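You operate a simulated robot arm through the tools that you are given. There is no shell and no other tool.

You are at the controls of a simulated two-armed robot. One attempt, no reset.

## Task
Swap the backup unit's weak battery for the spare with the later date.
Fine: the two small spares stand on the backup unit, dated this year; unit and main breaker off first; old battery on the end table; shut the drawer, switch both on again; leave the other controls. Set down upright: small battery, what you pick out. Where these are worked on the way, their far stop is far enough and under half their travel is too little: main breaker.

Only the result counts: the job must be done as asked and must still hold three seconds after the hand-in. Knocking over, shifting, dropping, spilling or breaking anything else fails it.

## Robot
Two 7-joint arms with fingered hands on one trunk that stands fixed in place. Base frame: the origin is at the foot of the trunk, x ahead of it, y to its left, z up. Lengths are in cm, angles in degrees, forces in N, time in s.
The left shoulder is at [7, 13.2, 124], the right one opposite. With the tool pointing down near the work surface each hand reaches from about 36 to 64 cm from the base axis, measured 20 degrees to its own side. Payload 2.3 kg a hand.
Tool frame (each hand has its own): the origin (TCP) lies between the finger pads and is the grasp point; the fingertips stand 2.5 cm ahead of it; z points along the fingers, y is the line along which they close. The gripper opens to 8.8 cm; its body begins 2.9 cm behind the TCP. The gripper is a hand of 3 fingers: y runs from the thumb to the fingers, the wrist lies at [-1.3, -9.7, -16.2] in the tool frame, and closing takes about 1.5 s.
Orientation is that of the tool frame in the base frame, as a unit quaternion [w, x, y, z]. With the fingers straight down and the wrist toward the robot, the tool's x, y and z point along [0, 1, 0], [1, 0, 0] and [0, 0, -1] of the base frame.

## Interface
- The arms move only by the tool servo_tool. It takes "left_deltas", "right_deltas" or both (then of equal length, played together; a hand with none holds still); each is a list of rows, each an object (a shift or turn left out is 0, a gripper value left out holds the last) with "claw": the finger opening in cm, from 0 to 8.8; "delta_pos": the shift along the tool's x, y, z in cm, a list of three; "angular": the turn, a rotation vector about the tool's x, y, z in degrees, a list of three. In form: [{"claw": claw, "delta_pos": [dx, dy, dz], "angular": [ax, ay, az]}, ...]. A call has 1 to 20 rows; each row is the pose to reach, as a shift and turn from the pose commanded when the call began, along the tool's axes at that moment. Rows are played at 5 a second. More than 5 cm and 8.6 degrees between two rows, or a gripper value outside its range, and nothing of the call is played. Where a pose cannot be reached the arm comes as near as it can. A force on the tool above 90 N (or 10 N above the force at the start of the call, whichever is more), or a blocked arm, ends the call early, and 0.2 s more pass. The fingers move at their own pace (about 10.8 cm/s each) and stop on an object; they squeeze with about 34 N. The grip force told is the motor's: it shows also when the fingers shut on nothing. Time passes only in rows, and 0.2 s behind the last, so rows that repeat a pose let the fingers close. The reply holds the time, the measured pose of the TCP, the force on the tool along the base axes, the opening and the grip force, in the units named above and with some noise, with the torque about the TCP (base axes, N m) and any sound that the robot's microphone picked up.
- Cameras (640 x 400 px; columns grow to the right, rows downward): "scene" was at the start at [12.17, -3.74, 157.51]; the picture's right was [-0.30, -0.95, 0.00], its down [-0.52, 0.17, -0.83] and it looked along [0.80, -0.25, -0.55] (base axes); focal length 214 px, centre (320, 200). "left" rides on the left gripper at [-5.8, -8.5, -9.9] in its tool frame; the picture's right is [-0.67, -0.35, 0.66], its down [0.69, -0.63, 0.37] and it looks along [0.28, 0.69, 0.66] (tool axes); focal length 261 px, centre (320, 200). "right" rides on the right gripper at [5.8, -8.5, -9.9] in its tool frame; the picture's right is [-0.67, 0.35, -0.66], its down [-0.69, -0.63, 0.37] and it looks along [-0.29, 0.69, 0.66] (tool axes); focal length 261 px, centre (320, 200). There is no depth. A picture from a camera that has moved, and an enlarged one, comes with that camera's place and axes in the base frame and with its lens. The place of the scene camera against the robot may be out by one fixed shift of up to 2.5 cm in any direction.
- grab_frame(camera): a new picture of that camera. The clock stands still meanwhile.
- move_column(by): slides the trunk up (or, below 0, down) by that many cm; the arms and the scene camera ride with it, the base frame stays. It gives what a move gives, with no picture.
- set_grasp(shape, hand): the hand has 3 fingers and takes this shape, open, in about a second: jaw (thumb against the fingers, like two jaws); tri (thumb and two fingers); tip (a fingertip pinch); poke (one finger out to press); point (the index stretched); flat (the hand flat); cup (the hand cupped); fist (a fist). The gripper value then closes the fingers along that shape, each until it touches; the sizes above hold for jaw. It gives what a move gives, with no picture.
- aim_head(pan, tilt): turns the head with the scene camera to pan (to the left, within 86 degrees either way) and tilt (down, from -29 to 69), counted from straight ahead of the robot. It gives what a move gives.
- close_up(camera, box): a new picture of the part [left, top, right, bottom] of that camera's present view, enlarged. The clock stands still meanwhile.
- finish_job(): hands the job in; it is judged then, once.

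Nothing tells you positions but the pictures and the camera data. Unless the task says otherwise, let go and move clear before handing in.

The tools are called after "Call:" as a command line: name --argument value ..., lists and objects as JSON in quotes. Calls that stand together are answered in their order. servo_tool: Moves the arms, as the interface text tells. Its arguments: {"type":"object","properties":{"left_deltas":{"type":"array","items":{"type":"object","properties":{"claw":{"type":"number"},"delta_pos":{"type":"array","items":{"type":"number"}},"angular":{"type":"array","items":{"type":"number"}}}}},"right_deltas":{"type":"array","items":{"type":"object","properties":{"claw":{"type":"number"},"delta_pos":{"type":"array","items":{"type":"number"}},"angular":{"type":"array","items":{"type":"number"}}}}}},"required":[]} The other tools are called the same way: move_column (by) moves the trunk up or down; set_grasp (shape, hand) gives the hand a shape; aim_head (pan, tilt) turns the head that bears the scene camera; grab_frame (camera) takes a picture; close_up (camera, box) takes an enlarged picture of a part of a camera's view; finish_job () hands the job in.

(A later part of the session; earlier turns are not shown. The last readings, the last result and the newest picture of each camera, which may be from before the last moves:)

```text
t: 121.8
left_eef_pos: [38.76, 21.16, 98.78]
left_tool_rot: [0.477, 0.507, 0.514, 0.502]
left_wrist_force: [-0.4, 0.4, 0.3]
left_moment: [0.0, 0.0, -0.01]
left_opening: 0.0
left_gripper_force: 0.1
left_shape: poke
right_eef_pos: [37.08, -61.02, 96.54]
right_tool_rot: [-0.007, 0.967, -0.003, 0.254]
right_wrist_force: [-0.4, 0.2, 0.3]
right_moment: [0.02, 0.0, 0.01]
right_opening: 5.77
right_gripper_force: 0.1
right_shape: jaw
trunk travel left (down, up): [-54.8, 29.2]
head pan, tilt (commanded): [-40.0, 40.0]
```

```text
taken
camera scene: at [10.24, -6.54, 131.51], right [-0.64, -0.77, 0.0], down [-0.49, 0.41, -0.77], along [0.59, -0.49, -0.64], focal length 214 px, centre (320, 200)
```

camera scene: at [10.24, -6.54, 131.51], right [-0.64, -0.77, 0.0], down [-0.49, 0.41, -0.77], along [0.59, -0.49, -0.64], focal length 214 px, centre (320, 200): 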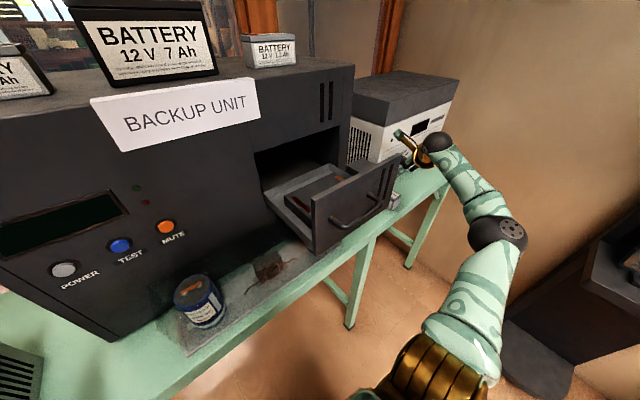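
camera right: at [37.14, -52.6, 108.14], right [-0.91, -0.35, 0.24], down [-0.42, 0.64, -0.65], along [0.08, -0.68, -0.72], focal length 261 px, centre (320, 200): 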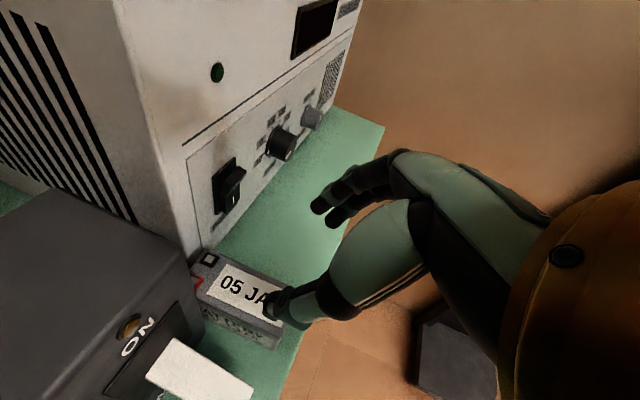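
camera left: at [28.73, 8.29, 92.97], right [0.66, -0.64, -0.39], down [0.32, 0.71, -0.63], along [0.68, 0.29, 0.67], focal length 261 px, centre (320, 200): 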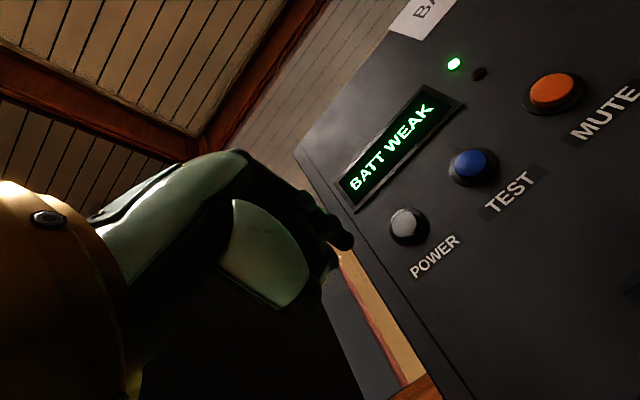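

The old battery stands upright right of the breaker with nothing else disturbed. Now for the JUN spare: I raise the trunk to the top and turn the hand so it will come down from the left side onto that battery.

Call:
move_column --by 29

Call:
servo_tool --right_deltas '[{"delta_pos": [0.4, -1.5, -0.8], "angular": [0, -3.6, -7.19]}, {"delta_pos": [0.8, -2.9, -1.7], "angular": [0, -7.2, -14.4]}, {"delta_pos": [1.2, -4.4, -2.5], "angular": [0, -10.8, -21.6]}, {"delta_pos": [1.6, -5.8, -3.4], "angular": [0, -14.4, -28.8]}, {"delta_pos": [2, -7.3, -4.2], "angular": [0, -18, -36]}, {"delta_pos": [2.4, -8.8, -5], "angular": [0, -21.6, -43.1]}, {"delta_pos": [2.8, -10.2, -5.9], "angular": [0, -25.2, -50.3]}, {"delta_pos": [3.2, -11.7, -6.7], "angular": [0, -28.8, -57.5]}, {"delta_pos": [3.6, -13.2, -7.5], "angular": [0, -32.4, -64.7]}, {"delta_pos": [4, -14.6, -8.4], "angular": [0, -36, -71.9]}, {"delta_pos": [4.3, -16.1, -9.2], "angular": [0, -39.6, -79.1]}, {"delta_pos": [4.7, -17.5, -10.1], "angular": [0, -43.2, -86.3]}, {"delta_pos": [5.1, -19, -10.9], "angular": [0, -46.7, -93.4]}, {"delta_pos": [5.1, -19, -10.9], "angular": [0, -46.7, -93.4]}]'

Call:
grab_frame --camera "right"

Call:
grab_frame --camera "scene"

```text
t: 124.7
left_eef_pos: [38.91, 21.27, 127.76]
left_tool_rot: [0.477, 0.508, 0.514, 0.501]
left_wrist_force: [0.3, 0.5, -0.2]
left_moment: [0.0, 0.02, -0.01]
left_opening: 0.0
left_gripper_force: 0.0
left_shape: poke
right_eef_pos: [37.03, -60.93, 125.55]
right_tool_rot: [-0.007, 0.967, -0.002, 0.255]
right_wrist_force: [0.3, 0.4, -0.3]
right_moment: [-0.04, -0.03, 0.01]
right_opening: 5.78
right_gripper_force: 0.0
right_shape: jaw
trunk travel left (down, up): [-83.8, 0.2]
head pan, tilt (commanded): [-40.0, 40.0]
```

```text
t: 127.7
left_eef_pos: [38.83, 21.3, 127.78]
left_tool_rot: [0.476, 0.507, 0.514, 0.502]
left_wrist_force: [0.2, -0.1, 0.3]
left_moment: [0.03, -0.01, -0.03]
left_opening: 0.0
left_gripper_force: 0.1
left_shape: poke
right_eef_pos: [32.4, -39.89, 133.08]
right_tool_rot: [0.167, 0.699, 0.675, -0.169]
right_wrist_force: [-0.2, -0.2, -0.5]
right_moment: [-0.02, 0.02, 0.0]
right_opening: 5.75
right_gripper_force: 0.1
right_shape: jaw
right hand out of reach, approached as far as the arm can: row 12, 13, 14
trunk travel left (down, up): [-83.8, 0.2]
head pan, tilt (commanded): [-40.0, 40.0]
```

```text
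taken
camera right: at [24.11, -29.88, 139.2], right [0.34, -0.3, 0.89], down [-0.65, -0.76, -0.01], along [0.68, -0.58, -0.45], focal length 261 px, centre (320, 200)
```

right: 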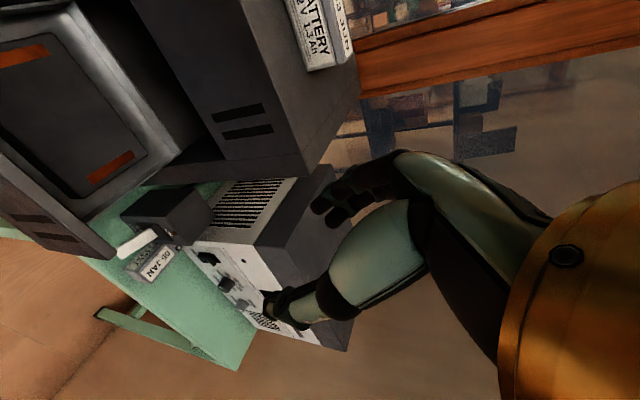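

```text
taken
camera scene: at [10.14, -6.59, 160.52], right [-0.64, -0.77, 0.0], down [-0.49, 0.41, -0.77], along [0.59, -0.49, -0.64], focal length 214 px, centre (320, 200)
```

scene: 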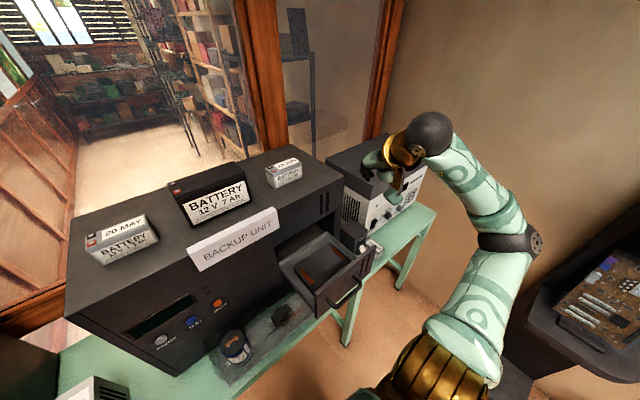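

The hand is turned (tilt ≈27°, from the left). Moving in toward the JUN battery at a safe height for a better look.

Call:
servo_tool --right_deltas '[{"claw": 6.2, "delta_pos": [1.6, 3, -3]}, {"claw": 6.2, "delta_pos": [3.2, 6, -5.5]}, {"claw": 6.2, "delta_pos": [4.5, 9, -7.5]}, {"claw": 6.2, "delta_pos": [5.5, 12, -8.6]}, {"claw": 6.2, "delta_pos": [6.1, 15.3, -8.6]}, {"claw": 6.2, "delta_pos": [6.1, 15.3, -8.6]}]'

Call:
grab_frame --camera "right"

Call:
close_up --camera "scene" --box '[200, 110, 400, 270]'

```text
t: 129.1
left_eef_pos: [38.89, 21.23, 127.8]
left_tool_rot: [0.477, 0.507, 0.513, 0.501]
left_wrist_force: [-0.8, -0.3, -0.7]
left_moment: [-0.02, 0.01, -0.03]
left_opening: 0.0
left_gripper_force: 0.1
left_shape: poke
right_eef_pos: [47.56, -30.39, 137.78]
right_tool_rot: [0.175, 0.684, 0.684, -0.182]
right_wrist_force: [0.5, -0.5, 0.1]
right_moment: [-0.02, -0.01, -0.02]
right_opening: 6.18
right_gripper_force: 0.1
right_shape: jaw
trunk travel left (down, up): [-83.8, 0.2]
head pan, tilt (commanded): [-40.0, 40.0]
```

```text
taken
camera right: at [39.0, -20.41, 143.72], right [0.35, -0.27, 0.9], down [-0.63, -0.78, 0.02], along [0.69, -0.57, -0.44], focal length 261 px, centre (320, 200)
```

right: 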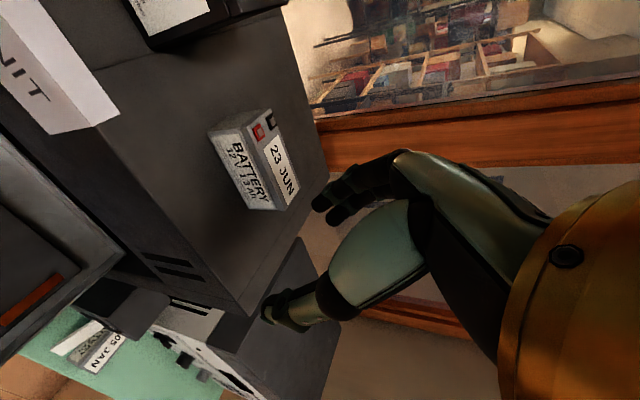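

```text
2.50 times, centred on (300, 190) of scene
camera zoom: at [10.18, -6.53, 160.51], right [-0.64, -0.77, 0.0], down [-0.49, 0.41, -0.77], along [0.59, -0.49, -0.64], focal length 536 px, centre (370, 225)
```

zoom: 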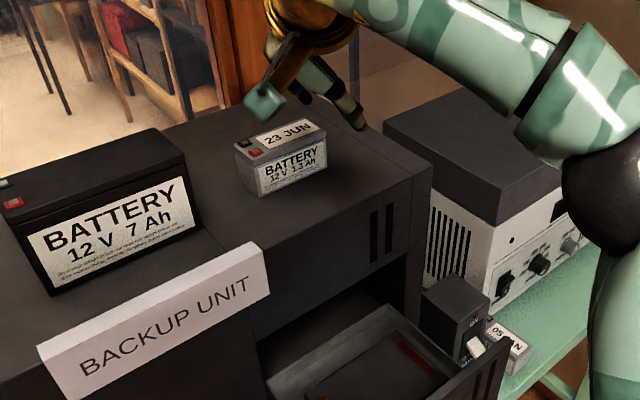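

Zooming in to fix the JUN battery's position.

Call:
close_up --camera "right" --box '[190, 90, 330, 230]'

```text
2.86 times, centred on (260, 160) of right
camera zoom: at [39.0, -20.41, 143.72], right [0.35, -0.27, 0.9], down [-0.63, -0.78, 0.02], along [0.69, -0.57, -0.44], focal length 745 px, centre (491, 314)
```

zoom: 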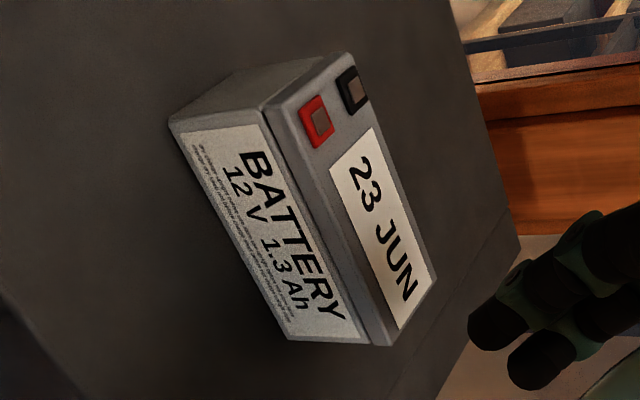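

The JUN battery: x 56.6–60.8, y −26.7 to −36.5, z 122.8–127.9. Moving to hover above it, slightly left of its centre.

Call:
servo_tool --right_deltas '[{"claw": 6.2, "delta_pos": [0.5, 3.7, 0.4]}, {"claw": 6.2, "delta_pos": [1, 7.4, 1.5]}, {"claw": 6.2, "delta_pos": [2.5, 11.05, 3.97]}, {"claw": 6.2, "delta_pos": [2.5, 11.05, 3.97]}]'

Call:
grab_frame --camera "right"

Call:
close_up --camera "scene" --box '[210, 110, 370, 240]'

```text
t: 130.1
left_eef_pos: [37.92, 21.67, 128.18]
left_tool_rot: [0.48, 0.504, 0.513, 0.503]
left_wrist_force: [0.1, 0.1, 0.6]
left_moment: [0.01, 0.0, -0.04]
left_opening: 0.0
left_gripper_force: 0.0
left_shape: poke
right_eef_pos: [53.68, -28.67, 130.06]
right_tool_rot: [0.184, 0.686, 0.681, -0.177]
right_wrist_force: [-0.9, -5.3, 29.5]
right_moment: [-0.52, -1.4, -0.33]
right_opening: 6.38
right_gripper_force: 0.1
right_shape: jaw
right hand out of reach, approached as far as the arm can: row 1, 2, 3, 4
trunk travel left (down, up): [-83.8, 0.2]
head pan, tilt (commanded): [-40.0, 40.0]
```

```text
taken
camera right: at [45.09, -18.65, 135.71], right [0.34, -0.26, 0.91], down [-0.63, -0.77, 0.01], along [0.7, -0.58, -0.42], focal length 261 px, centre (320, 200)
```

right: 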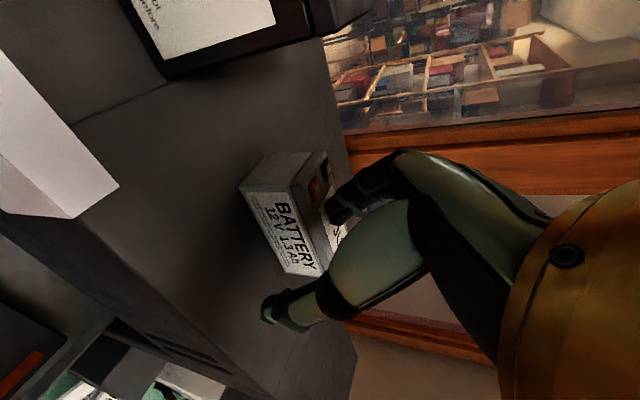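

```text
3.08 times, centred on (290, 175) of scene
camera zoom: at [8.96, -5.95, 160.73], right [-0.64, -0.77, 0.0], down [-0.49, 0.41, -0.77], along [0.59, -0.5, -0.64], focal length 660 px, centre (412, 277)
```

zoom: 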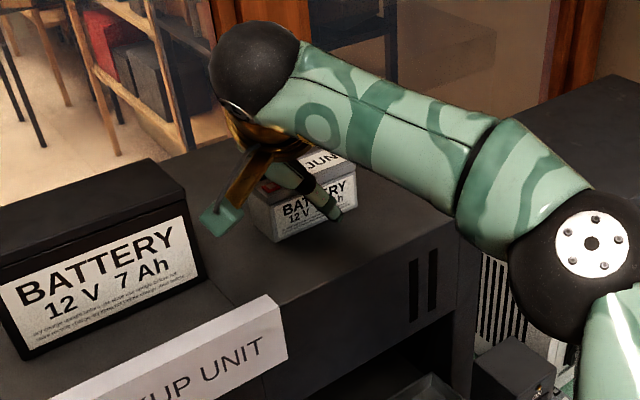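

The hand fell short and its fingers are pressing on the battery top (29 N). I lift straight up immediately.

Call:
servo_tool --right_deltas '[{"claw": 6.2, "delta_pos": [-0.5, 0, -0.9]}, {"claw": 6.2, "delta_pos": [-1.5, 0, -2.6]}, {"claw": 6.2, "delta_pos": [-3, 0, -5.2]}, {"claw": 6.2, "delta_pos": [-3, 0, -5.2]}]'

Call:
grab_frame --camera "right"

Call:
close_up --camera "scene" --box '[210, 110, 370, 240]'

```text
t: 131.1
left_eef_pos: [38.95, 21.14, 127.76]
left_tool_rot: [0.477, 0.507, 0.514, 0.501]
left_wrist_force: [-0.8, -0.2, -0.1]
left_moment: [0.0, 0.01, -0.02]
left_opening: 0.0
left_gripper_force: 0.1
left_shape: poke
right_eef_pos: [54.63, -29.21, 130.86]
right_tool_rot: [0.174, 0.684, 0.685, -0.182]
right_wrist_force: [-0.2, -0.6, -1.2]
right_moment: [-0.03, 0.01, 0.01]
right_opening: 6.18
right_gripper_force: 0.0
right_shape: jaw
right hand out of reach, approached as far as the arm can: row 2, 3, 4
trunk travel left (down, up): [-83.8, 0.2]
head pan, tilt (commanded): [-40.0, 40.0]
```

```text
taken
camera right: at [46.18, -19.14, 136.85], right [0.36, -0.27, 0.9], down [-0.63, -0.78, 0.02], along [0.69, -0.57, -0.44], focal length 261 px, centre (320, 200)
```

right: 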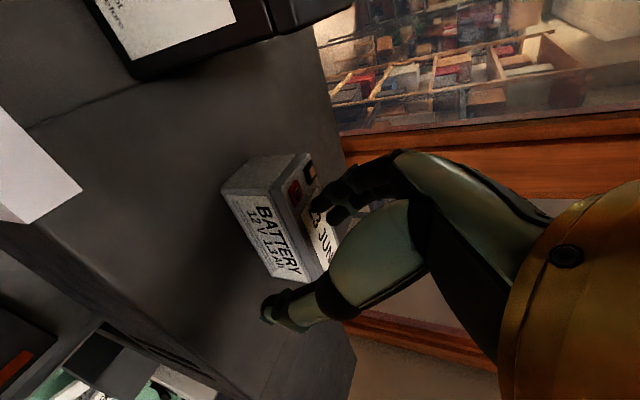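

```text
3.08 times, centred on (290, 175) of scene
camera zoom: at [10.34, -6.48, 160.49], right [-0.64, -0.77, 0.0], down [-0.49, 0.41, -0.77], along [0.59, -0.49, -0.64], focal length 660 px, centre (412, 277)
```

zoom: 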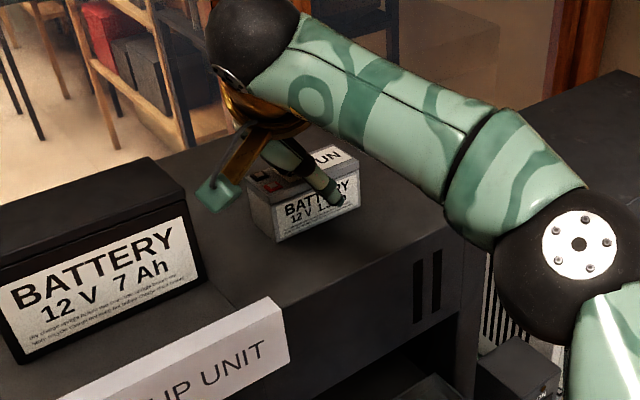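

Released: no force now. The JUN battery still seems in place, but I must reach it with more outward tilt. I'll back off and up, then re-tilt the hand.

Call:
servo_tool --right_deltas '[{"claw": 6.8, "delta_pos": [-1, -1.5, -1.2]}, {"claw": 6.8, "delta_pos": [-2.5, -3.5, -2.4]}, {"claw": 6.8, "delta_pos": [-4.06, -5.6, -3.5]}, {"claw": 6.8, "delta_pos": [-4.06, -5.6, -3.5], "angular": [-4, 4, 0]}, {"claw": 6.8, "delta_pos": [-4.06, -5.6, -3.5], "angular": [-8, 8, 0]}, {"claw": 6.8, "delta_pos": [-4.06, -5.6, -3.5], "angular": [-12, 11, 0]}, {"claw": 6.8, "delta_pos": [-4.06, -5.6, -3.5], "angular": [-15, 14, 0]}, {"claw": 6.8, "delta_pos": [-4.06, -5.6, -3.5], "angular": [-15, 14, 0]}]'

Call:
grab_frame --camera "right"

Call:
grab_frame --camera "scene"

```text
t: 132.9
left_eef_pos: [38.93, 21.21, 127.8]
left_tool_rot: [0.477, 0.508, 0.513, 0.501]
left_wrist_force: [0.1, 0.0, -0.5]
left_moment: [-0.03, -0.03, 0.02]
left_opening: 0.01
left_gripper_force: 0.0
left_shape: poke
right_eef_pos: [49.11, -30.77, 136.32]
right_tool_rot: [0.178, 0.673, 0.718, -0.006]
right_wrist_force: [-0.5, -0.1, 0.4]
right_moment: [0.01, -0.06, -0.04]
right_opening: 6.78
right_gripper_force: 0.0
right_shape: jaw
trunk travel left (down, up): [-83.8, 0.2]
head pan, tilt (commanded): [-40.0, 40.0]
```

```text
taken
camera right: at [38.11, -23.51, 142.07], right [0.2, -0.45, 0.87], down [-0.5, -0.81, -0.31], along [0.85, -0.37, -0.38], focal length 261 px, centre (320, 200)
```

right: 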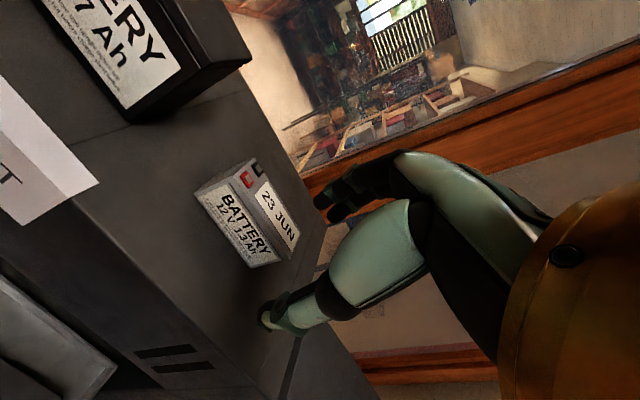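

```text
taken
camera scene: at [10.25, -6.49, 160.51], right [-0.64, -0.77, 0.0], down [-0.49, 0.41, -0.77], along [0.59, -0.49, -0.64], focal length 214 px, centre (320, 200)
```

scene: 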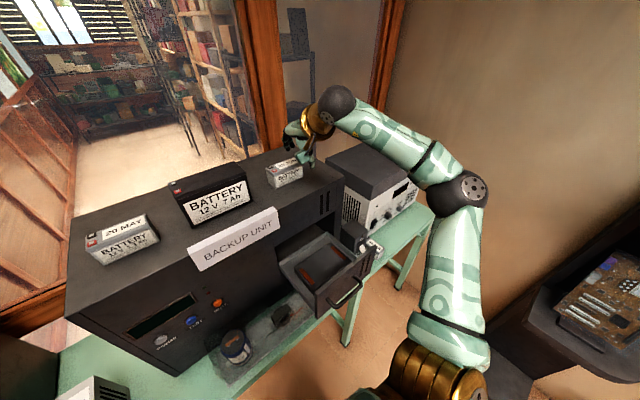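

Now re-measuring the JUN battery from this pose to see whether the press shifted it.

Call:
close_up --camera "right" --box '[170, 130, 330, 290]'

```text
2.50 times, centred on (250, 210) of right
camera zoom: at [38.11, -23.51, 142.07], right [0.2, -0.45, 0.87], down [-0.5, -0.81, -0.31], along [0.85, -0.37, -0.38], focal length 652 px, centre (495, 175)
```

zoom: 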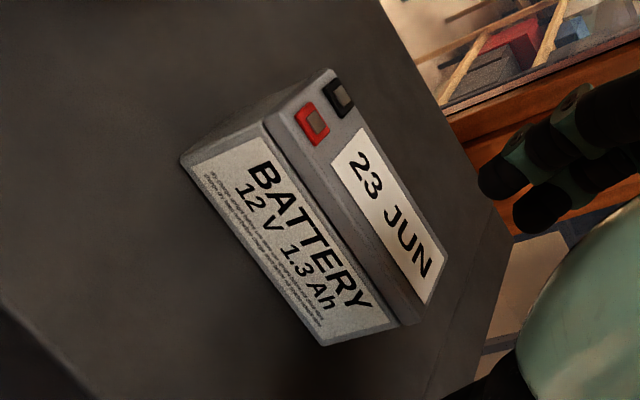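

The JUN battery hasn't moved. I'll approach in small verified steps, low over the top, so the arm stays within reach.

Call:
servo_tool --right_deltas '[{"claw": 6.8, "delta_pos": [0.4, 1.2, 2.2]}, {"claw": 6.8, "delta_pos": [0.8, 2.0, 4.4]}, {"claw": 6.8, "delta_pos": [0.8, 2.0, 4.4]}]'

```text
t: 133.7
left_eef_pos: [38.83, 21.28, 127.83]
left_tool_rot: [0.476, 0.508, 0.514, 0.501]
left_wrist_force: [0.0, -0.3, 1.0]
left_moment: [0.02, 0.03, -0.02]
left_opening: 0.0
left_gripper_force: 0.1
left_shape: poke
right_eef_pos: [52.02, -30.99, 132.18]
right_tool_rot: [0.179, 0.673, 0.718, -0.006]
right_wrist_force: [0.9, 0.3, -0.4]
right_moment: [0.01, 0.03, -0.01]
right_opening: 6.77
right_gripper_force: 0.1
right_shape: jaw
trunk travel left (down, up): [-83.8, 0.2]
head pan, tilt (commanded): [-40.0, 40.0]
```

Reached cleanly. Next 3 cm further in.

Call:
servo_tool --right_deltas '[{"claw": 6.8, "delta_pos": [0.1, 1.3, 0.9]}, {"claw": 6.8, "delta_pos": [0.2, 2.6, 1.8]}, {"claw": 6.8, "delta_pos": [0.2, 2.6, 1.8]}]'

Call:
close_up --camera "scene" --box '[220, 110, 360, 230]'

```text
t: 134.5
left_eef_pos: [38.87, 21.22, 127.72]
left_tool_rot: [0.476, 0.507, 0.514, 0.502]
left_wrist_force: [0.9, -0.7, -0.4]
left_moment: [0.01, 0.01, 0.04]
left_opening: 0.0
left_gripper_force: 0.0
left_shape: poke
right_eef_pos: [55.02, -31.02, 131.22]
right_tool_rot: [0.179, 0.674, 0.717, -0.006]
right_wrist_force: [0.0, 0.2, -1.4]
right_moment: [-0.02, 0.01, 0.01]
right_opening: 6.77
right_gripper_force: 0.1
right_shape: jaw
trunk travel left (down, up): [-83.8, 0.2]
head pan, tilt (commanded): [-40.0, 40.0]
```

```text
3.33 times, centred on (290, 170) of scene
camera zoom: at [10.17, -6.5, 160.52], right [-0.64, -0.77, 0.0], down [-0.49, 0.41, -0.77], along [0.59, -0.49, -0.64], focal length 715 px, centre (420, 300)
```

zoom: 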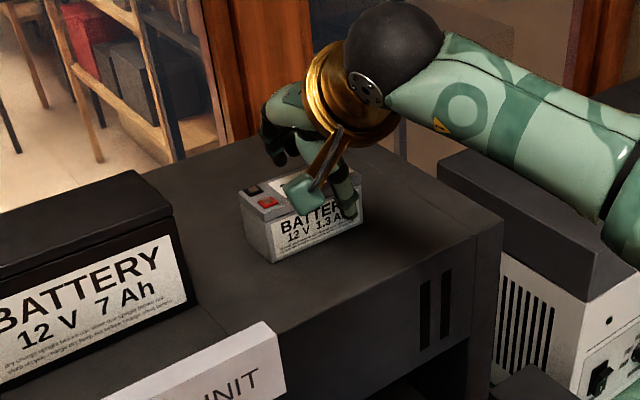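

Still fine. Another 2 cm.

Call:
servo_tool --right_deltas '[{"claw": 6.8, "delta_pos": [0, 0.9, 0.5]}, {"claw": 6.8, "delta_pos": [0.1, 1.8, 0.9]}, {"claw": 6.8, "delta_pos": [0.1, 1.8, 0.9]}]'

```text
t: 135.3
left_eef_pos: [38.86, 21.19, 127.79]
left_tool_rot: [0.477, 0.507, 0.514, 0.502]
left_wrist_force: [0.6, 0.4, -0.3]
left_moment: [0.02, 0.02, 0.01]
left_opening: 0.0
left_gripper_force: 0.1
left_shape: poke
right_eef_pos: [56.92, -31.0, 130.77]
right_tool_rot: [0.18, 0.673, 0.717, -0.006]
right_wrist_force: [-0.4, 0.1, 0.2]
right_moment: [-0.01, -0.04, 0.0]
right_opening: 6.78
right_gripper_force: 0.2
right_shape: jaw
trunk travel left (down, up): [-83.8, 0.2]
head pan, tilt (commanded): [-40.0, 40.0]
```

Good again. Another 1.5 cm to be over the battery.

Call:
servo_tool --right_deltas '[{"claw": 6.8, "delta_pos": [0, 0.7, 0.4]}, {"claw": 6.8, "delta_pos": [0.1, 1.34, 0.8]}, {"claw": 6.8, "delta_pos": [0.1, 1.34, 0.8]}]'

Call:
close_up --camera "right" --box '[170, 130, 410, 330]'

Call:
close_up --camera "scene" --box '[220, 110, 360, 230]'

```text
t: 136.1
left_eef_pos: [38.74, 21.18, 127.79]
left_tool_rot: [0.476, 0.507, 0.514, 0.501]
left_wrist_force: [-0.3, 0.3, 0.2]
left_moment: [0.0, 0.02, 0.01]
left_opening: 0.02
left_gripper_force: 0.0
left_shape: poke
right_eef_pos: [56.98, -31.08, 130.71]
right_tool_rot: [0.179, 0.673, 0.717, -0.006]
right_wrist_force: [0.1, 1.4, 0.3]
right_moment: [0.02, 0.03, 0.02]
right_opening: 6.78
right_gripper_force: 0.0
right_shape: jaw
right hand out of reach, approached as far as the arm can: row 1, 2, 3
trunk travel left (down, up): [-83.8, 0.2]
head pan, tilt (commanded): [-40.0, 40.0]
```

```text
2.00 times, centred on (290, 230) of right
camera zoom: at [46.07, -23.64, 136.57], right [0.19, -0.45, 0.87], down [-0.5, -0.81, -0.31], along [0.84, -0.38, -0.38], focal length 521 px, centre (380, 140)
```

zoom: 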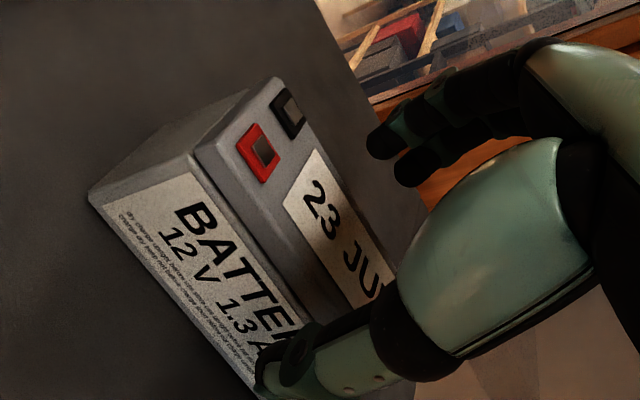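

```text
3.33 times, centred on (290, 170) of scene
camera zoom: at [10.23, -6.5, 160.51], right [-0.64, -0.77, 0.0], down [-0.49, 0.41, -0.77], along [0.59, -0.49, -0.64], focal length 715 px, centre (420, 300)
```

zoom: 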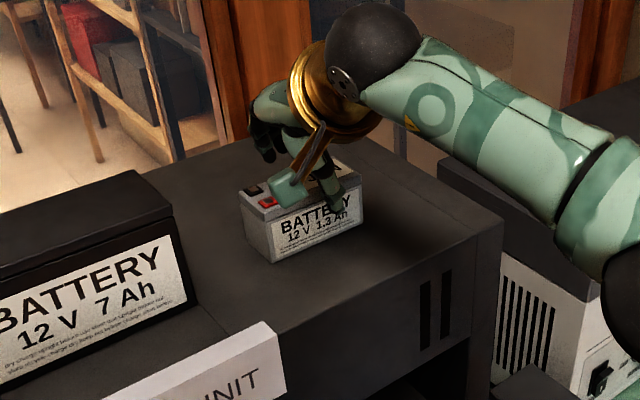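

The arm's limit is just short. I'll tilt the hand a little more (a few degrees outward and to the left), which brings the wrist closer, then continue.

Call:
servo_tool --right_deltas '[{"claw": 7, "delta_pos": [0, 0, 0], "angular": [-1.5, -5, 0]}, {"claw": 7, "delta_pos": [0, 0, 0], "angular": [-3, -10, 0]}, {"claw": 7, "delta_pos": [0, 0, 0], "angular": [-3, -10, 0]}]'

Call:
close_up --camera "scene" --box '[220, 110, 360, 230]'

```text
t: 136.9
left_eef_pos: [38.84, 21.23, 127.85]
left_tool_rot: [0.476, 0.507, 0.514, 0.502]
left_wrist_force: [-0.4, 0.0, -0.1]
left_moment: [-0.01, 0.0, 0.0]
left_opening: 0.0
left_gripper_force: 0.0
left_shape: poke
right_eef_pos: [56.91, -31.02, 130.59]
right_tool_rot: [0.259, 0.665, 0.699, -0.045]
right_wrist_force: [0.3, -1.0, 0.8]
right_moment: [0.02, 0.04, 0.01]
right_opening: 6.96
right_gripper_force: 0.1
right_shape: jaw
trunk travel left (down, up): [-83.8, 0.2]
head pan, tilt (commanded): [-40.0, 40.0]
```

```text
3.33 times, centred on (290, 170) of scene
camera zoom: at [10.25, -6.5, 160.51], right [-0.64, -0.77, 0.0], down [-0.49, 0.41, -0.77], along [0.59, -0.49, -0.64], focal length 715 px, centre (420, 300)
```

zoom: 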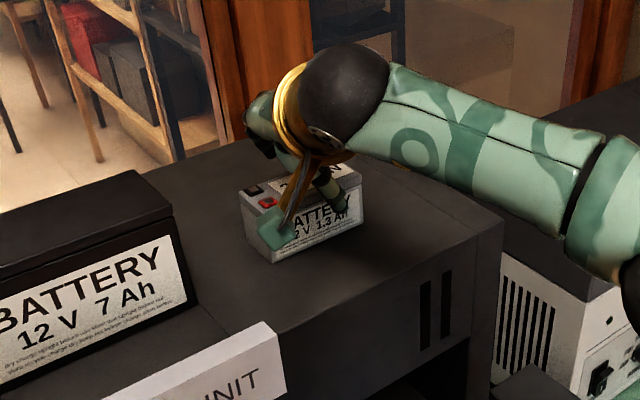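

Good, reached without complaint. Advancing over the battery.

Call:
servo_tool --right_deltas '[{"claw": 7, "delta_pos": [0.3, 0.7, 0.3]}, {"claw": 7, "delta_pos": [0.56, 1.36, 0.64]}, {"claw": 7, "delta_pos": [0.56, 1.36, 0.64]}]'

Call:
close_up --camera "right" --box '[170, 130, 410, 330]'

Call:
close_up --camera "scene" --box '[220, 110, 360, 230]'

```text
t: 137.7
left_eef_pos: [38.92, 21.33, 127.79]
left_tool_rot: [0.477, 0.506, 0.514, 0.502]
left_wrist_force: [-0.2, -0.8, 0.8]
left_moment: [-0.03, 0.01, -0.02]
left_opening: 0.01
left_gripper_force: 0.0
left_shape: poke
right_eef_pos: [58.61, -30.62, 130.25]
right_tool_rot: [0.259, 0.665, 0.699, -0.046]
right_wrist_force: [0.2, 0.5, -1.0]
right_moment: [-0.03, -0.01, 0.04]
right_opening: 6.96
right_gripper_force: 0.1
right_shape: jaw
trunk travel left (down, up): [-83.8, 0.2]
head pan, tilt (commanded): [-40.0, 40.0]
```

```text
2.00 times, centred on (290, 230) of right
camera zoom: at [47.46, -22.19, 134.04], right [0.12, -0.3, 0.95], down [-0.5, -0.84, -0.2], along [0.86, -0.45, -0.26], focal length 521 px, centre (380, 140)
```

zoom: 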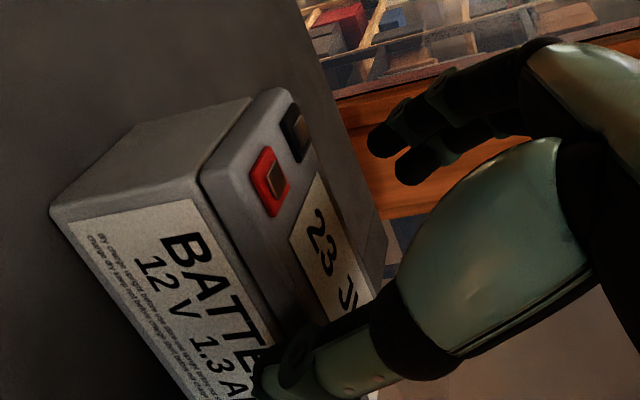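

```text
3.33 times, centred on (290, 170) of scene
camera zoom: at [10.21, -6.51, 160.51], right [-0.64, -0.77, 0.0], down [-0.49, 0.41, -0.77], along [0.59, -0.49, -0.64], focal length 715 px, centre (420, 300)
```

zoom: 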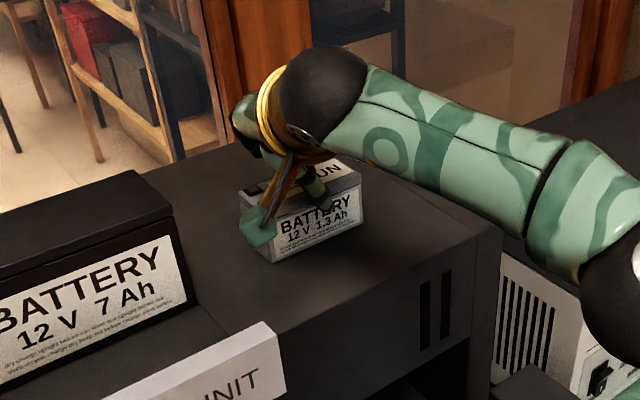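

Well positioned over the battery. Descending 3.2 cm in small steps.

Call:
servo_tool --right_deltas '[{"claw": 7, "delta_pos": [0.34, -0.23, 0.7]}, {"claw": 7, "delta_pos": [0.68, -0.45, 1.4]}, {"claw": 7, "delta_pos": [1.02, -0.68, 2.1]}, {"claw": 7, "delta_pos": [1.35, -0.9, 2.75]}]'

Call:
close_up --camera "right" --box '[170, 130, 410, 330]'

Call:
close_up --camera "scene" --box '[220, 110, 360, 230]'

```text
t: 138.7
left_eef_pos: [38.92, 21.32, 127.61]
left_tool_rot: [0.476, 0.507, 0.514, 0.502]
left_wrist_force: [0.1, 0.7, 0.2]
left_moment: [0.01, -0.01, -0.01]
left_opening: 0.0
left_gripper_force: 0.1
left_shape: poke
right_eef_pos: [58.52, -30.48, 127.04]
right_tool_rot: [0.258, 0.665, 0.699, -0.046]
right_wrist_force: [0.1, -0.3, 0.6]
right_moment: [-0.01, 0.0, 0.01]
right_opening: 6.95
right_gripper_force: 0.0
right_shape: jaw
trunk travel left (down, up): [-83.8, 0.2]
head pan, tilt (commanded): [-40.0, 40.0]
```

```text
2.00 times, centred on (290, 230) of right
camera zoom: at [47.48, -22.1, 130.82], right [0.12, -0.3, 0.95], down [-0.5, -0.84, -0.2], along [0.86, -0.45, -0.26], focal length 521 px, centre (380, 140)
```

zoom: 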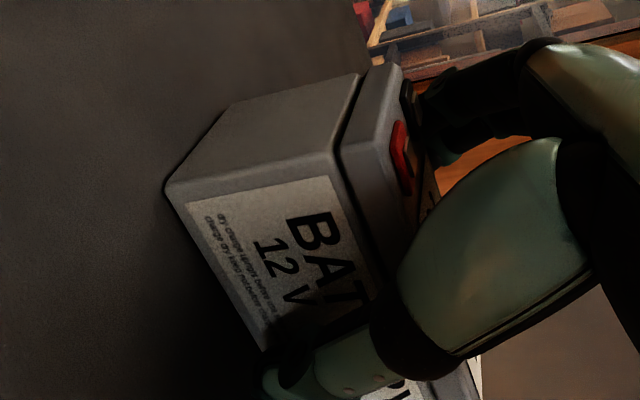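

```text
3.33 times, centred on (290, 170) of scene
camera zoom: at [10.25, -6.5, 160.51], right [-0.64, -0.77, 0.0], down [-0.49, 0.41, -0.77], along [0.59, -0.49, -0.64], focal length 715 px, centre (420, 300)
```

zoom: 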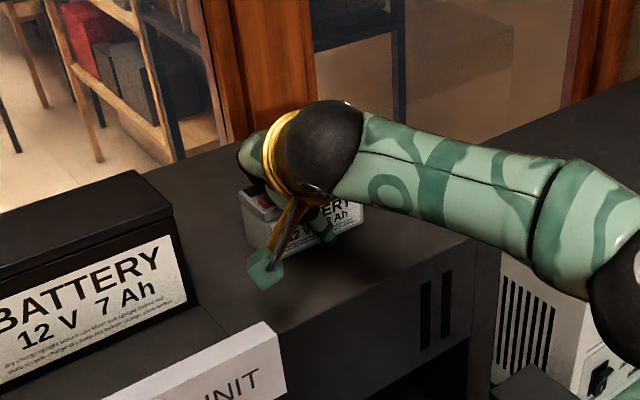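

In position with no contact. Closing slowly in stages.

Call:
servo_tool --right_deltas '[{"claw": 6.2}, {"claw": 5.6}, {"claw": 5.0}, {"claw": 4.6}, {"claw": 4.6}]'

Call:
close_up --camera "right" --box '[170, 130, 410, 330]'

Call:
close_up --camera "scene" --box '[220, 110, 360, 230]'

```text
t: 139.9
left_eef_pos: [38.79, 21.26, 127.81]
left_tool_rot: [0.476, 0.507, 0.514, 0.502]
left_wrist_force: [0.0, -0.6, 0.1]
left_moment: [-0.01, 0.01, 0.01]
left_opening: 0.0
left_gripper_force: 0.0
left_shape: poke
right_eef_pos: [58.48, -30.58, 127.05]
right_tool_rot: [0.258, 0.665, 0.699, -0.046]
right_wrist_force: [-1.7, -0.9, -2.0]
right_moment: [-0.02, 0.01, -0.01]
right_opening: 4.89
right_gripper_force: 0.1
right_shape: jaw
trunk travel left (down, up): [-83.8, 0.2]
head pan, tilt (commanded): [-40.0, 40.0]
```

```text
2.00 times, centred on (290, 230) of right
camera zoom: at [47.38, -22.13, 130.87], right [0.12, -0.3, 0.95], down [-0.5, -0.84, -0.2], along [0.86, -0.45, -0.26], focal length 521 px, centre (380, 140)
```

zoom: 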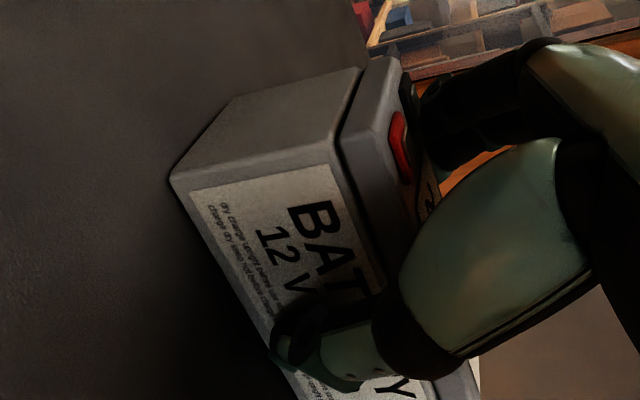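

```text
3.33 times, centred on (290, 170) of scene
camera zoom: at [10.15, -6.53, 160.51], right [-0.64, -0.77, 0.0], down [-0.49, 0.41, -0.77], along [0.59, -0.49, -0.64], focal length 715 px, centre (420, 300)
```

zoom: 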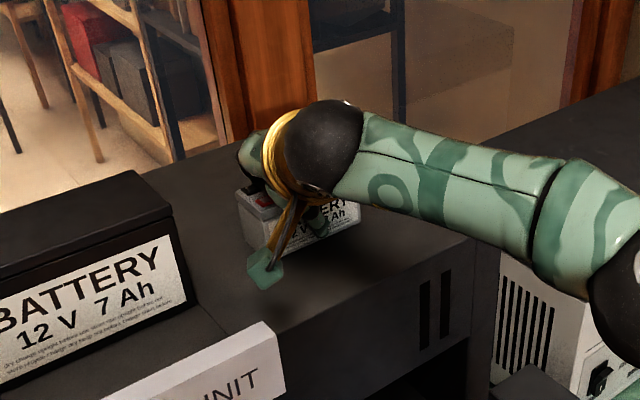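

Contact made on both sides. Closing to a full grip.

Call:
servo_tool --right_deltas '[{"claw": 4.2}, {"claw": 3.8}, {"claw": 3.2}, {"claw": 2.6}, {"claw": 2.5}, {"claw": 2.5}, {"claw": 2.5}]'

Call:
close_up --camera "right" --box '[170, 130, 410, 330]'

Call:
close_up --camera "scene" --box '[220, 110, 360, 230]'

```text
t: 141.5
left_eef_pos: [38.77, 21.27, 127.78]
left_tool_rot: [0.477, 0.507, 0.514, 0.502]
left_wrist_force: [0.1, -0.7, 0.8]
left_moment: [0.02, 0.04, 0.0]
left_opening: 0.0
left_gripper_force: 0.0
left_shape: poke
right_eef_pos: [58.47, -30.53, 127.1]
right_tool_rot: [0.258, 0.665, 0.7, -0.046]
right_wrist_force: [0.6, -1.0, 2.6]
right_moment: [0.0, 0.15, -0.07]
right_opening: 3.9
right_gripper_force: 33.8
right_shape: jaw
trunk travel left (down, up): [-83.8, 0.2]
head pan, tilt (commanded): [-40.0, 40.0]
```

```text
2.00 times, centred on (290, 230) of right
camera zoom: at [47.42, -22.08, 130.87], right [0.12, -0.3, 0.95], down [-0.5, -0.84, -0.2], along [0.86, -0.45, -0.26], focal length 521 px, centre (380, 140)
```

zoom: 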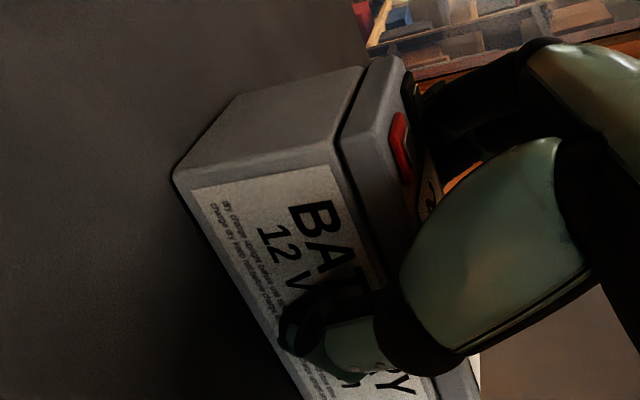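

```text
3.33 times, centred on (290, 170) of scene
camera zoom: at [10.19, -6.47, 160.52], right [-0.64, -0.77, 0.0], down [-0.49, 0.41, -0.77], along [0.59, -0.49, -0.64], focal length 715 px, centre (420, 300)
```

zoom: 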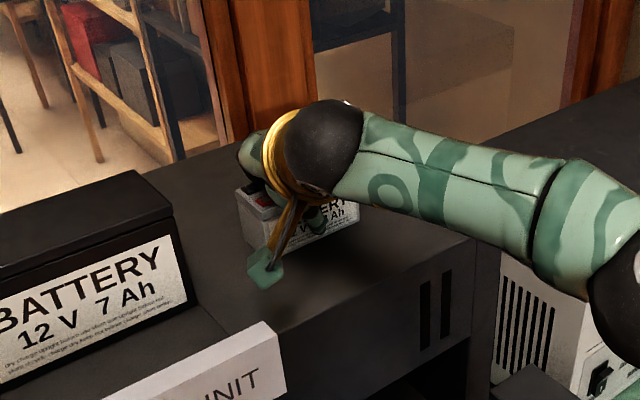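

Gripped (3.9 cm, full force). Lifting 1 cm, then drawing back toward me as I rise.

Call:
servo_tool --right_deltas '[{"delta_pos": [-0.2, 0.14, -0.43]}, {"delta_pos": [-0.42, 0.28, -0.86]}, {"delta_pos": [-0.8, -0.1, -1.8]}, {"delta_pos": [-1.2, -1.0, -2.8]}, {"delta_pos": [-1.6, -2.2, -3.9]}]'

Call:
grab_frame --camera "right"

Call:
close_up --camera "scene" --box '[220, 110, 360, 230]'

```text
t: 142.7
left_eef_pos: [38.97, 21.2, 127.78]
left_tool_rot: [0.476, 0.508, 0.514, 0.502]
left_wrist_force: [0.0, 0.6, 0.6]
left_moment: [0.01, 0.0, -0.02]
left_opening: 0.0
left_gripper_force: 0.1
left_shape: poke
right_eef_pos: [55.39, -30.83, 130.43]
right_tool_rot: [0.258, 0.665, 0.7, -0.048]
right_wrist_force: [0.6, -0.8, -5.5]
right_moment: [0.03, -0.01, 0.01]
right_opening: 3.83
right_gripper_force: 33.9
right_shape: jaw
trunk travel left (down, up): [-83.8, 0.2]
head pan, tilt (commanded): [-40.0, 40.0]
```

```text
taken
camera right: at [44.25, -22.43, 134.23], right [0.13, -0.3, 0.95], down [-0.5, -0.84, -0.2], along [0.86, -0.45, -0.26], focal length 261 px, centre (320, 200)
```

right: 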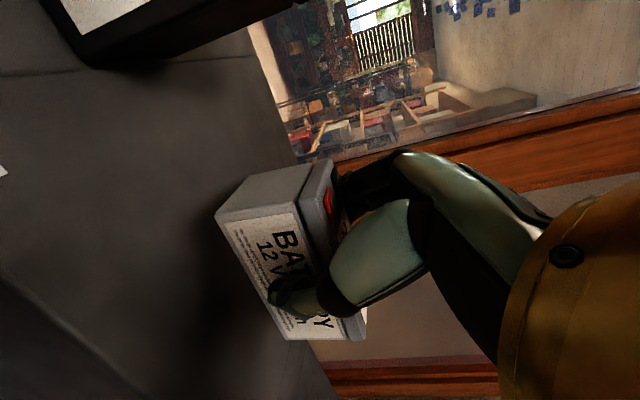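

```text
3.33 times, centred on (290, 170) of scene
camera zoom: at [10.31, -6.65, 160.5], right [-0.64, -0.77, 0.0], down [-0.49, 0.41, -0.77], along [0.59, -0.49, -0.64], focal length 715 px, centre (420, 300)
```

zoom: 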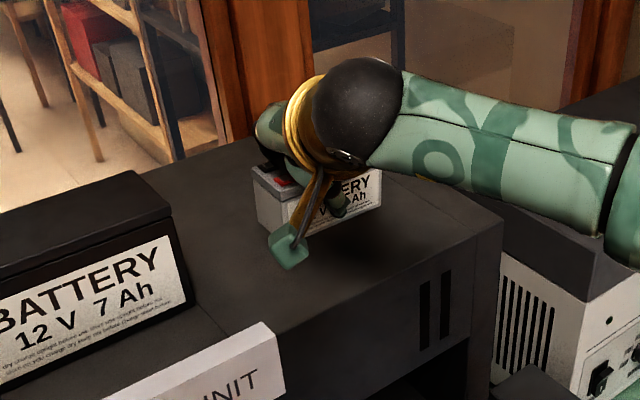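

Lifted cleanly. I'll check how the battery hangs in the grip before carrying it down.

Call:
close_up --camera "right" --box '[190, 130, 400, 370]'

Call:
servo_tool --right_deltas '[{"delta_pos": [-0.3, -2, -1.2]}, {"delta_pos": [-0.6, -4, -2.4]}, {"delta_pos": [-1, -6, -3.6]}, {"delta_pos": [-1.4, -8, -4.8]}, {"delta_pos": [-1.4, -8, -4.8]}]'

Call:
aim_head --pan -25 --tilt 35

Call:
grab_frame --camera "scene"

Call:
grab_frame --camera "right"

```text
1.67 times, centred on (295, 250) of right
camera zoom: at [44.25, -22.43, 134.23], right [0.13, -0.3, 0.95], down [-0.5, -0.84, -0.2], along [0.86, -0.45, -0.26], focal length 434 px, centre (362, 117)
```

zoom: 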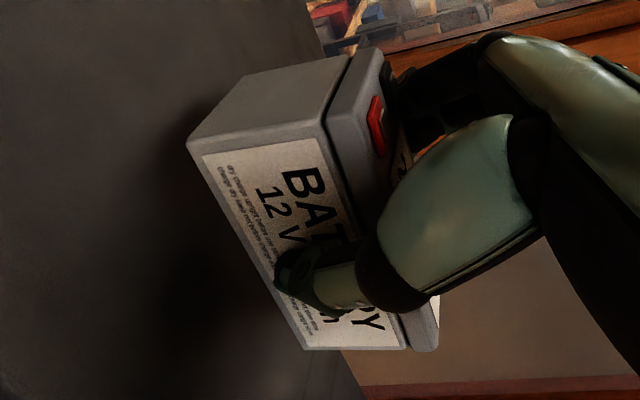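

```text
t: 143.9
left_eef_pos: [39.03, 21.13, 127.68]
left_tool_rot: [0.477, 0.508, 0.514, 0.501]
left_wrist_force: [-0.2, 0.0, 0.5]
left_moment: [0.03, -0.01, 0.01]
left_opening: 0.01
left_gripper_force: 0.0
left_shape: poke
right_eef_pos: [46.14, -30.99, 132.94]
right_tool_rot: [0.257, 0.665, 0.7, -0.046]
right_wrist_force: [0.2, 0.1, -5.6]
right_moment: [0.05, 0.01, 0.01]
right_opening: 3.84
right_gripper_force: 33.9
right_shape: jaw
trunk travel left (down, up): [-83.8, 0.2]
head pan, tilt (commanded): [-40.0, 40.0]
```

```text
t: 144.6
left_eef_pos: [39.05, 21.17, 127.83]
left_tool_rot: [0.476, 0.508, 0.514, 0.501]
left_wrist_force: [0.2, -0.7, 0.3]
left_moment: [-0.01, -0.02, 0.02]
left_opening: 0.0
left_gripper_force: 0.1
left_shape: poke
right_eef_pos: [46.19, -30.82, 132.93]
right_tool_rot: [0.257, 0.665, 0.7, -0.046]
right_wrist_force: [0.9, 0.1, -6.1]
right_moment: [0.04, 0.04, -0.05]
right_opening: 3.81
right_gripper_force: 34.2
right_shape: jaw
trunk travel left (down, up): [-83.8, 0.2]
head pan, tilt (commanded): [-25.0, 35.0]
```

```text
taken
camera scene: at [11.9, -4.87, 161.24], right [-0.42, -0.91, 0.0], down [-0.52, 0.24, -0.82], along [0.74, -0.35, -0.58], focal length 214 px, centre (320, 200)
```

scene: 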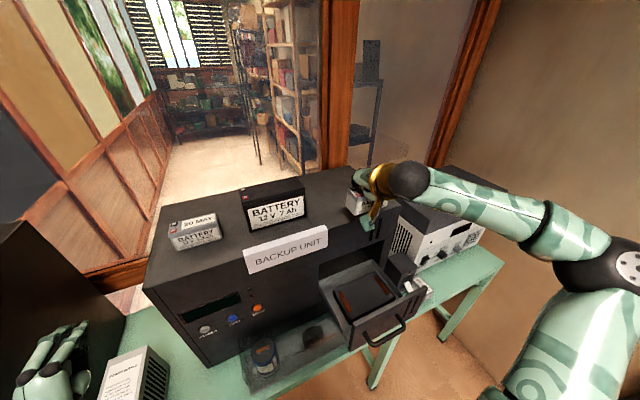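

```text
taken
camera right: at [35.09, -22.56, 136.7], right [0.13, -0.3, 0.94], down [-0.5, -0.84, -0.2], along [0.86, -0.45, -0.26], focal length 261 px, centre (320, 200)
```

right: 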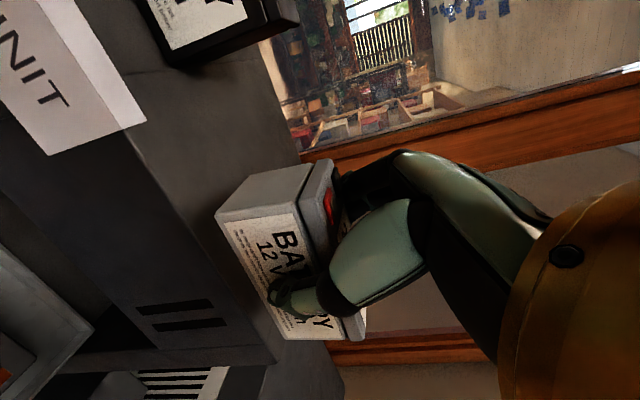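

The battery hangs upright (within about 3–4°) and well gripped. I'll bring it over the cradle at a safe height and ease the hand tilt by 6° to keep the wrist and camera clear of the drawer panel.

Call:
servo_tool --right_deltas '[{"delta_pos": [0, -2.6, -0.8]}, {"delta_pos": [0.1, -5.0, -1.7], "angular": [3, 0, 0]}, {"delta_pos": [1.5, -5.9, 1.2], "angular": [6, 0, 0]}, {"delta_pos": [2.9, -6.9, 4], "angular": [6, 0, 0]}, {"delta_pos": [4.39, -7.83, 6.9], "angular": [6, 0, 0]}, {"delta_pos": [4.39, -7.83, 6.9], "angular": [6, 0, 0]}]'

Call:
grab_frame --camera "right"

Call:
close_up --camera "scene" --box '[290, 140, 460, 350]'

```text
t: 146.0
left_eef_pos: [38.88, 21.15, 127.81]
left_tool_rot: [0.476, 0.508, 0.514, 0.501]
left_wrist_force: [-0.5, 0.4, 0.4]
left_moment: [0.0, 0.01, -0.03]
left_opening: 0.0
left_gripper_force: 0.0
left_shape: poke
right_eef_pos: [40.91, -30.9, 122.97]
right_tool_rot: [0.222, 0.677, 0.697, -0.083]
right_wrist_force: [-0.8, -0.8, -5.3]
right_moment: [0.05, 0.02, 0.0]
right_opening: 3.83
right_gripper_force: 34.2
right_shape: jaw
trunk travel left (down, up): [-83.8, 0.2]
head pan, tilt (commanded): [-25.0, 35.0]
```

```text
taken
camera right: at [30.72, -22.01, 127.87], right [0.2, -0.31, 0.93], down [-0.56, -0.82, -0.15], along [0.81, -0.49, -0.34], focal length 261 px, centre (320, 200)
```

right: 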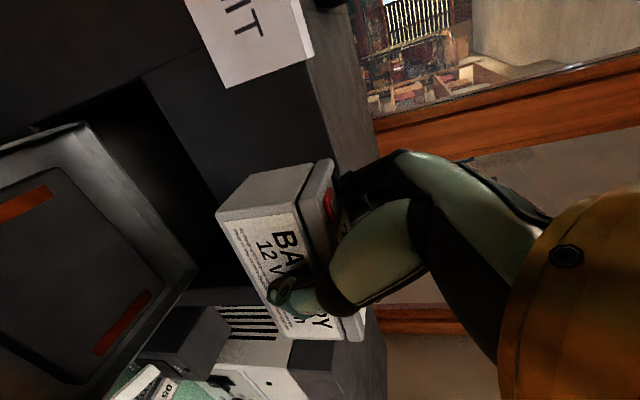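

```text
1.90 times, centred on (375, 245) of scene
camera zoom: at [11.88, -4.85, 161.25], right [-0.42, -0.91, 0.0], down [-0.52, 0.24, -0.82], along [0.74, -0.35, -0.57], focal length 408 px, centre (215, 114)
```

zoom: 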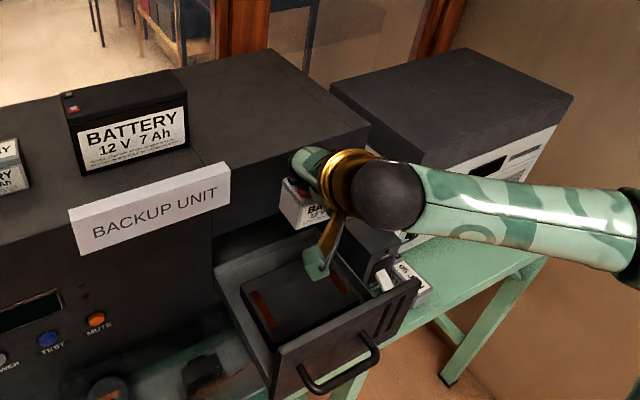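

The slot marks (red strips) run x 38.1–44.6 at y −25.1 and −38.7, so its centre is (41.3, −31.8). Descending straight toward it, first to about 12 cm lower.

Call:
servo_tool --right_deltas '[{"delta_pos": [1.27, -0.2, 2.7]}, {"delta_pos": [2.53, -0.75, 5.4]}, {"delta_pos": [3.8, -1.3, 8.05]}, {"delta_pos": [5.06, -1.83, 10.7]}, {"delta_pos": [5.06, -1.83, 10.7]}]'

Call:
grab_frame --camera "right"

Call:
close_up --camera "scene" --box '[290, 180, 460, 350]'

```text
t: 147.2
left_eef_pos: [38.97, 21.19, 127.77]
left_tool_rot: [0.476, 0.508, 0.514, 0.501]
left_wrist_force: [0.3, -0.3, 0.4]
left_moment: [-0.01, 0.0, 0.0]
left_opening: 0.01
left_gripper_force: 0.0
left_shape: poke
right_eef_pos: [41.11, -30.64, 111.18]
right_tool_rot: [0.223, 0.678, 0.696, -0.083]
right_wrist_force: [0.2, -0.7, -5.7]
right_moment: [0.06, -0.05, -0.03]
right_opening: 3.84
right_gripper_force: 34.4
right_shape: jaw
trunk travel left (down, up): [-83.8, 0.2]
head pan, tilt (commanded): [-25.0, 35.0]
```

```text
taken
camera right: at [30.98, -21.79, 116.0], right [0.2, -0.31, 0.93], down [-0.56, -0.82, -0.15], along [0.81, -0.49, -0.34], focal length 261 px, centre (320, 200)
```

right: 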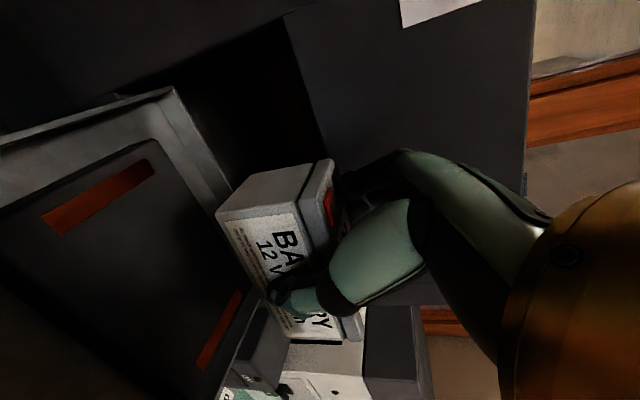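

```text
2.35 times, centred on (375, 265) of scene
camera zoom: at [11.84, -4.88, 161.25], right [-0.42, -0.91, 0.0], down [-0.52, 0.24, -0.82], along [0.74, -0.35, -0.57], focal length 505 px, centre (191, 47)
```

zoom: 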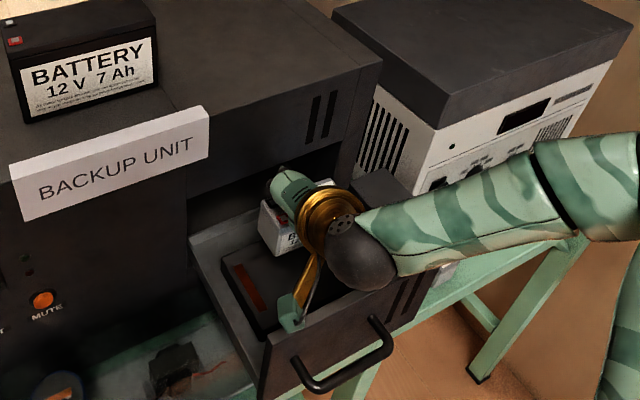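

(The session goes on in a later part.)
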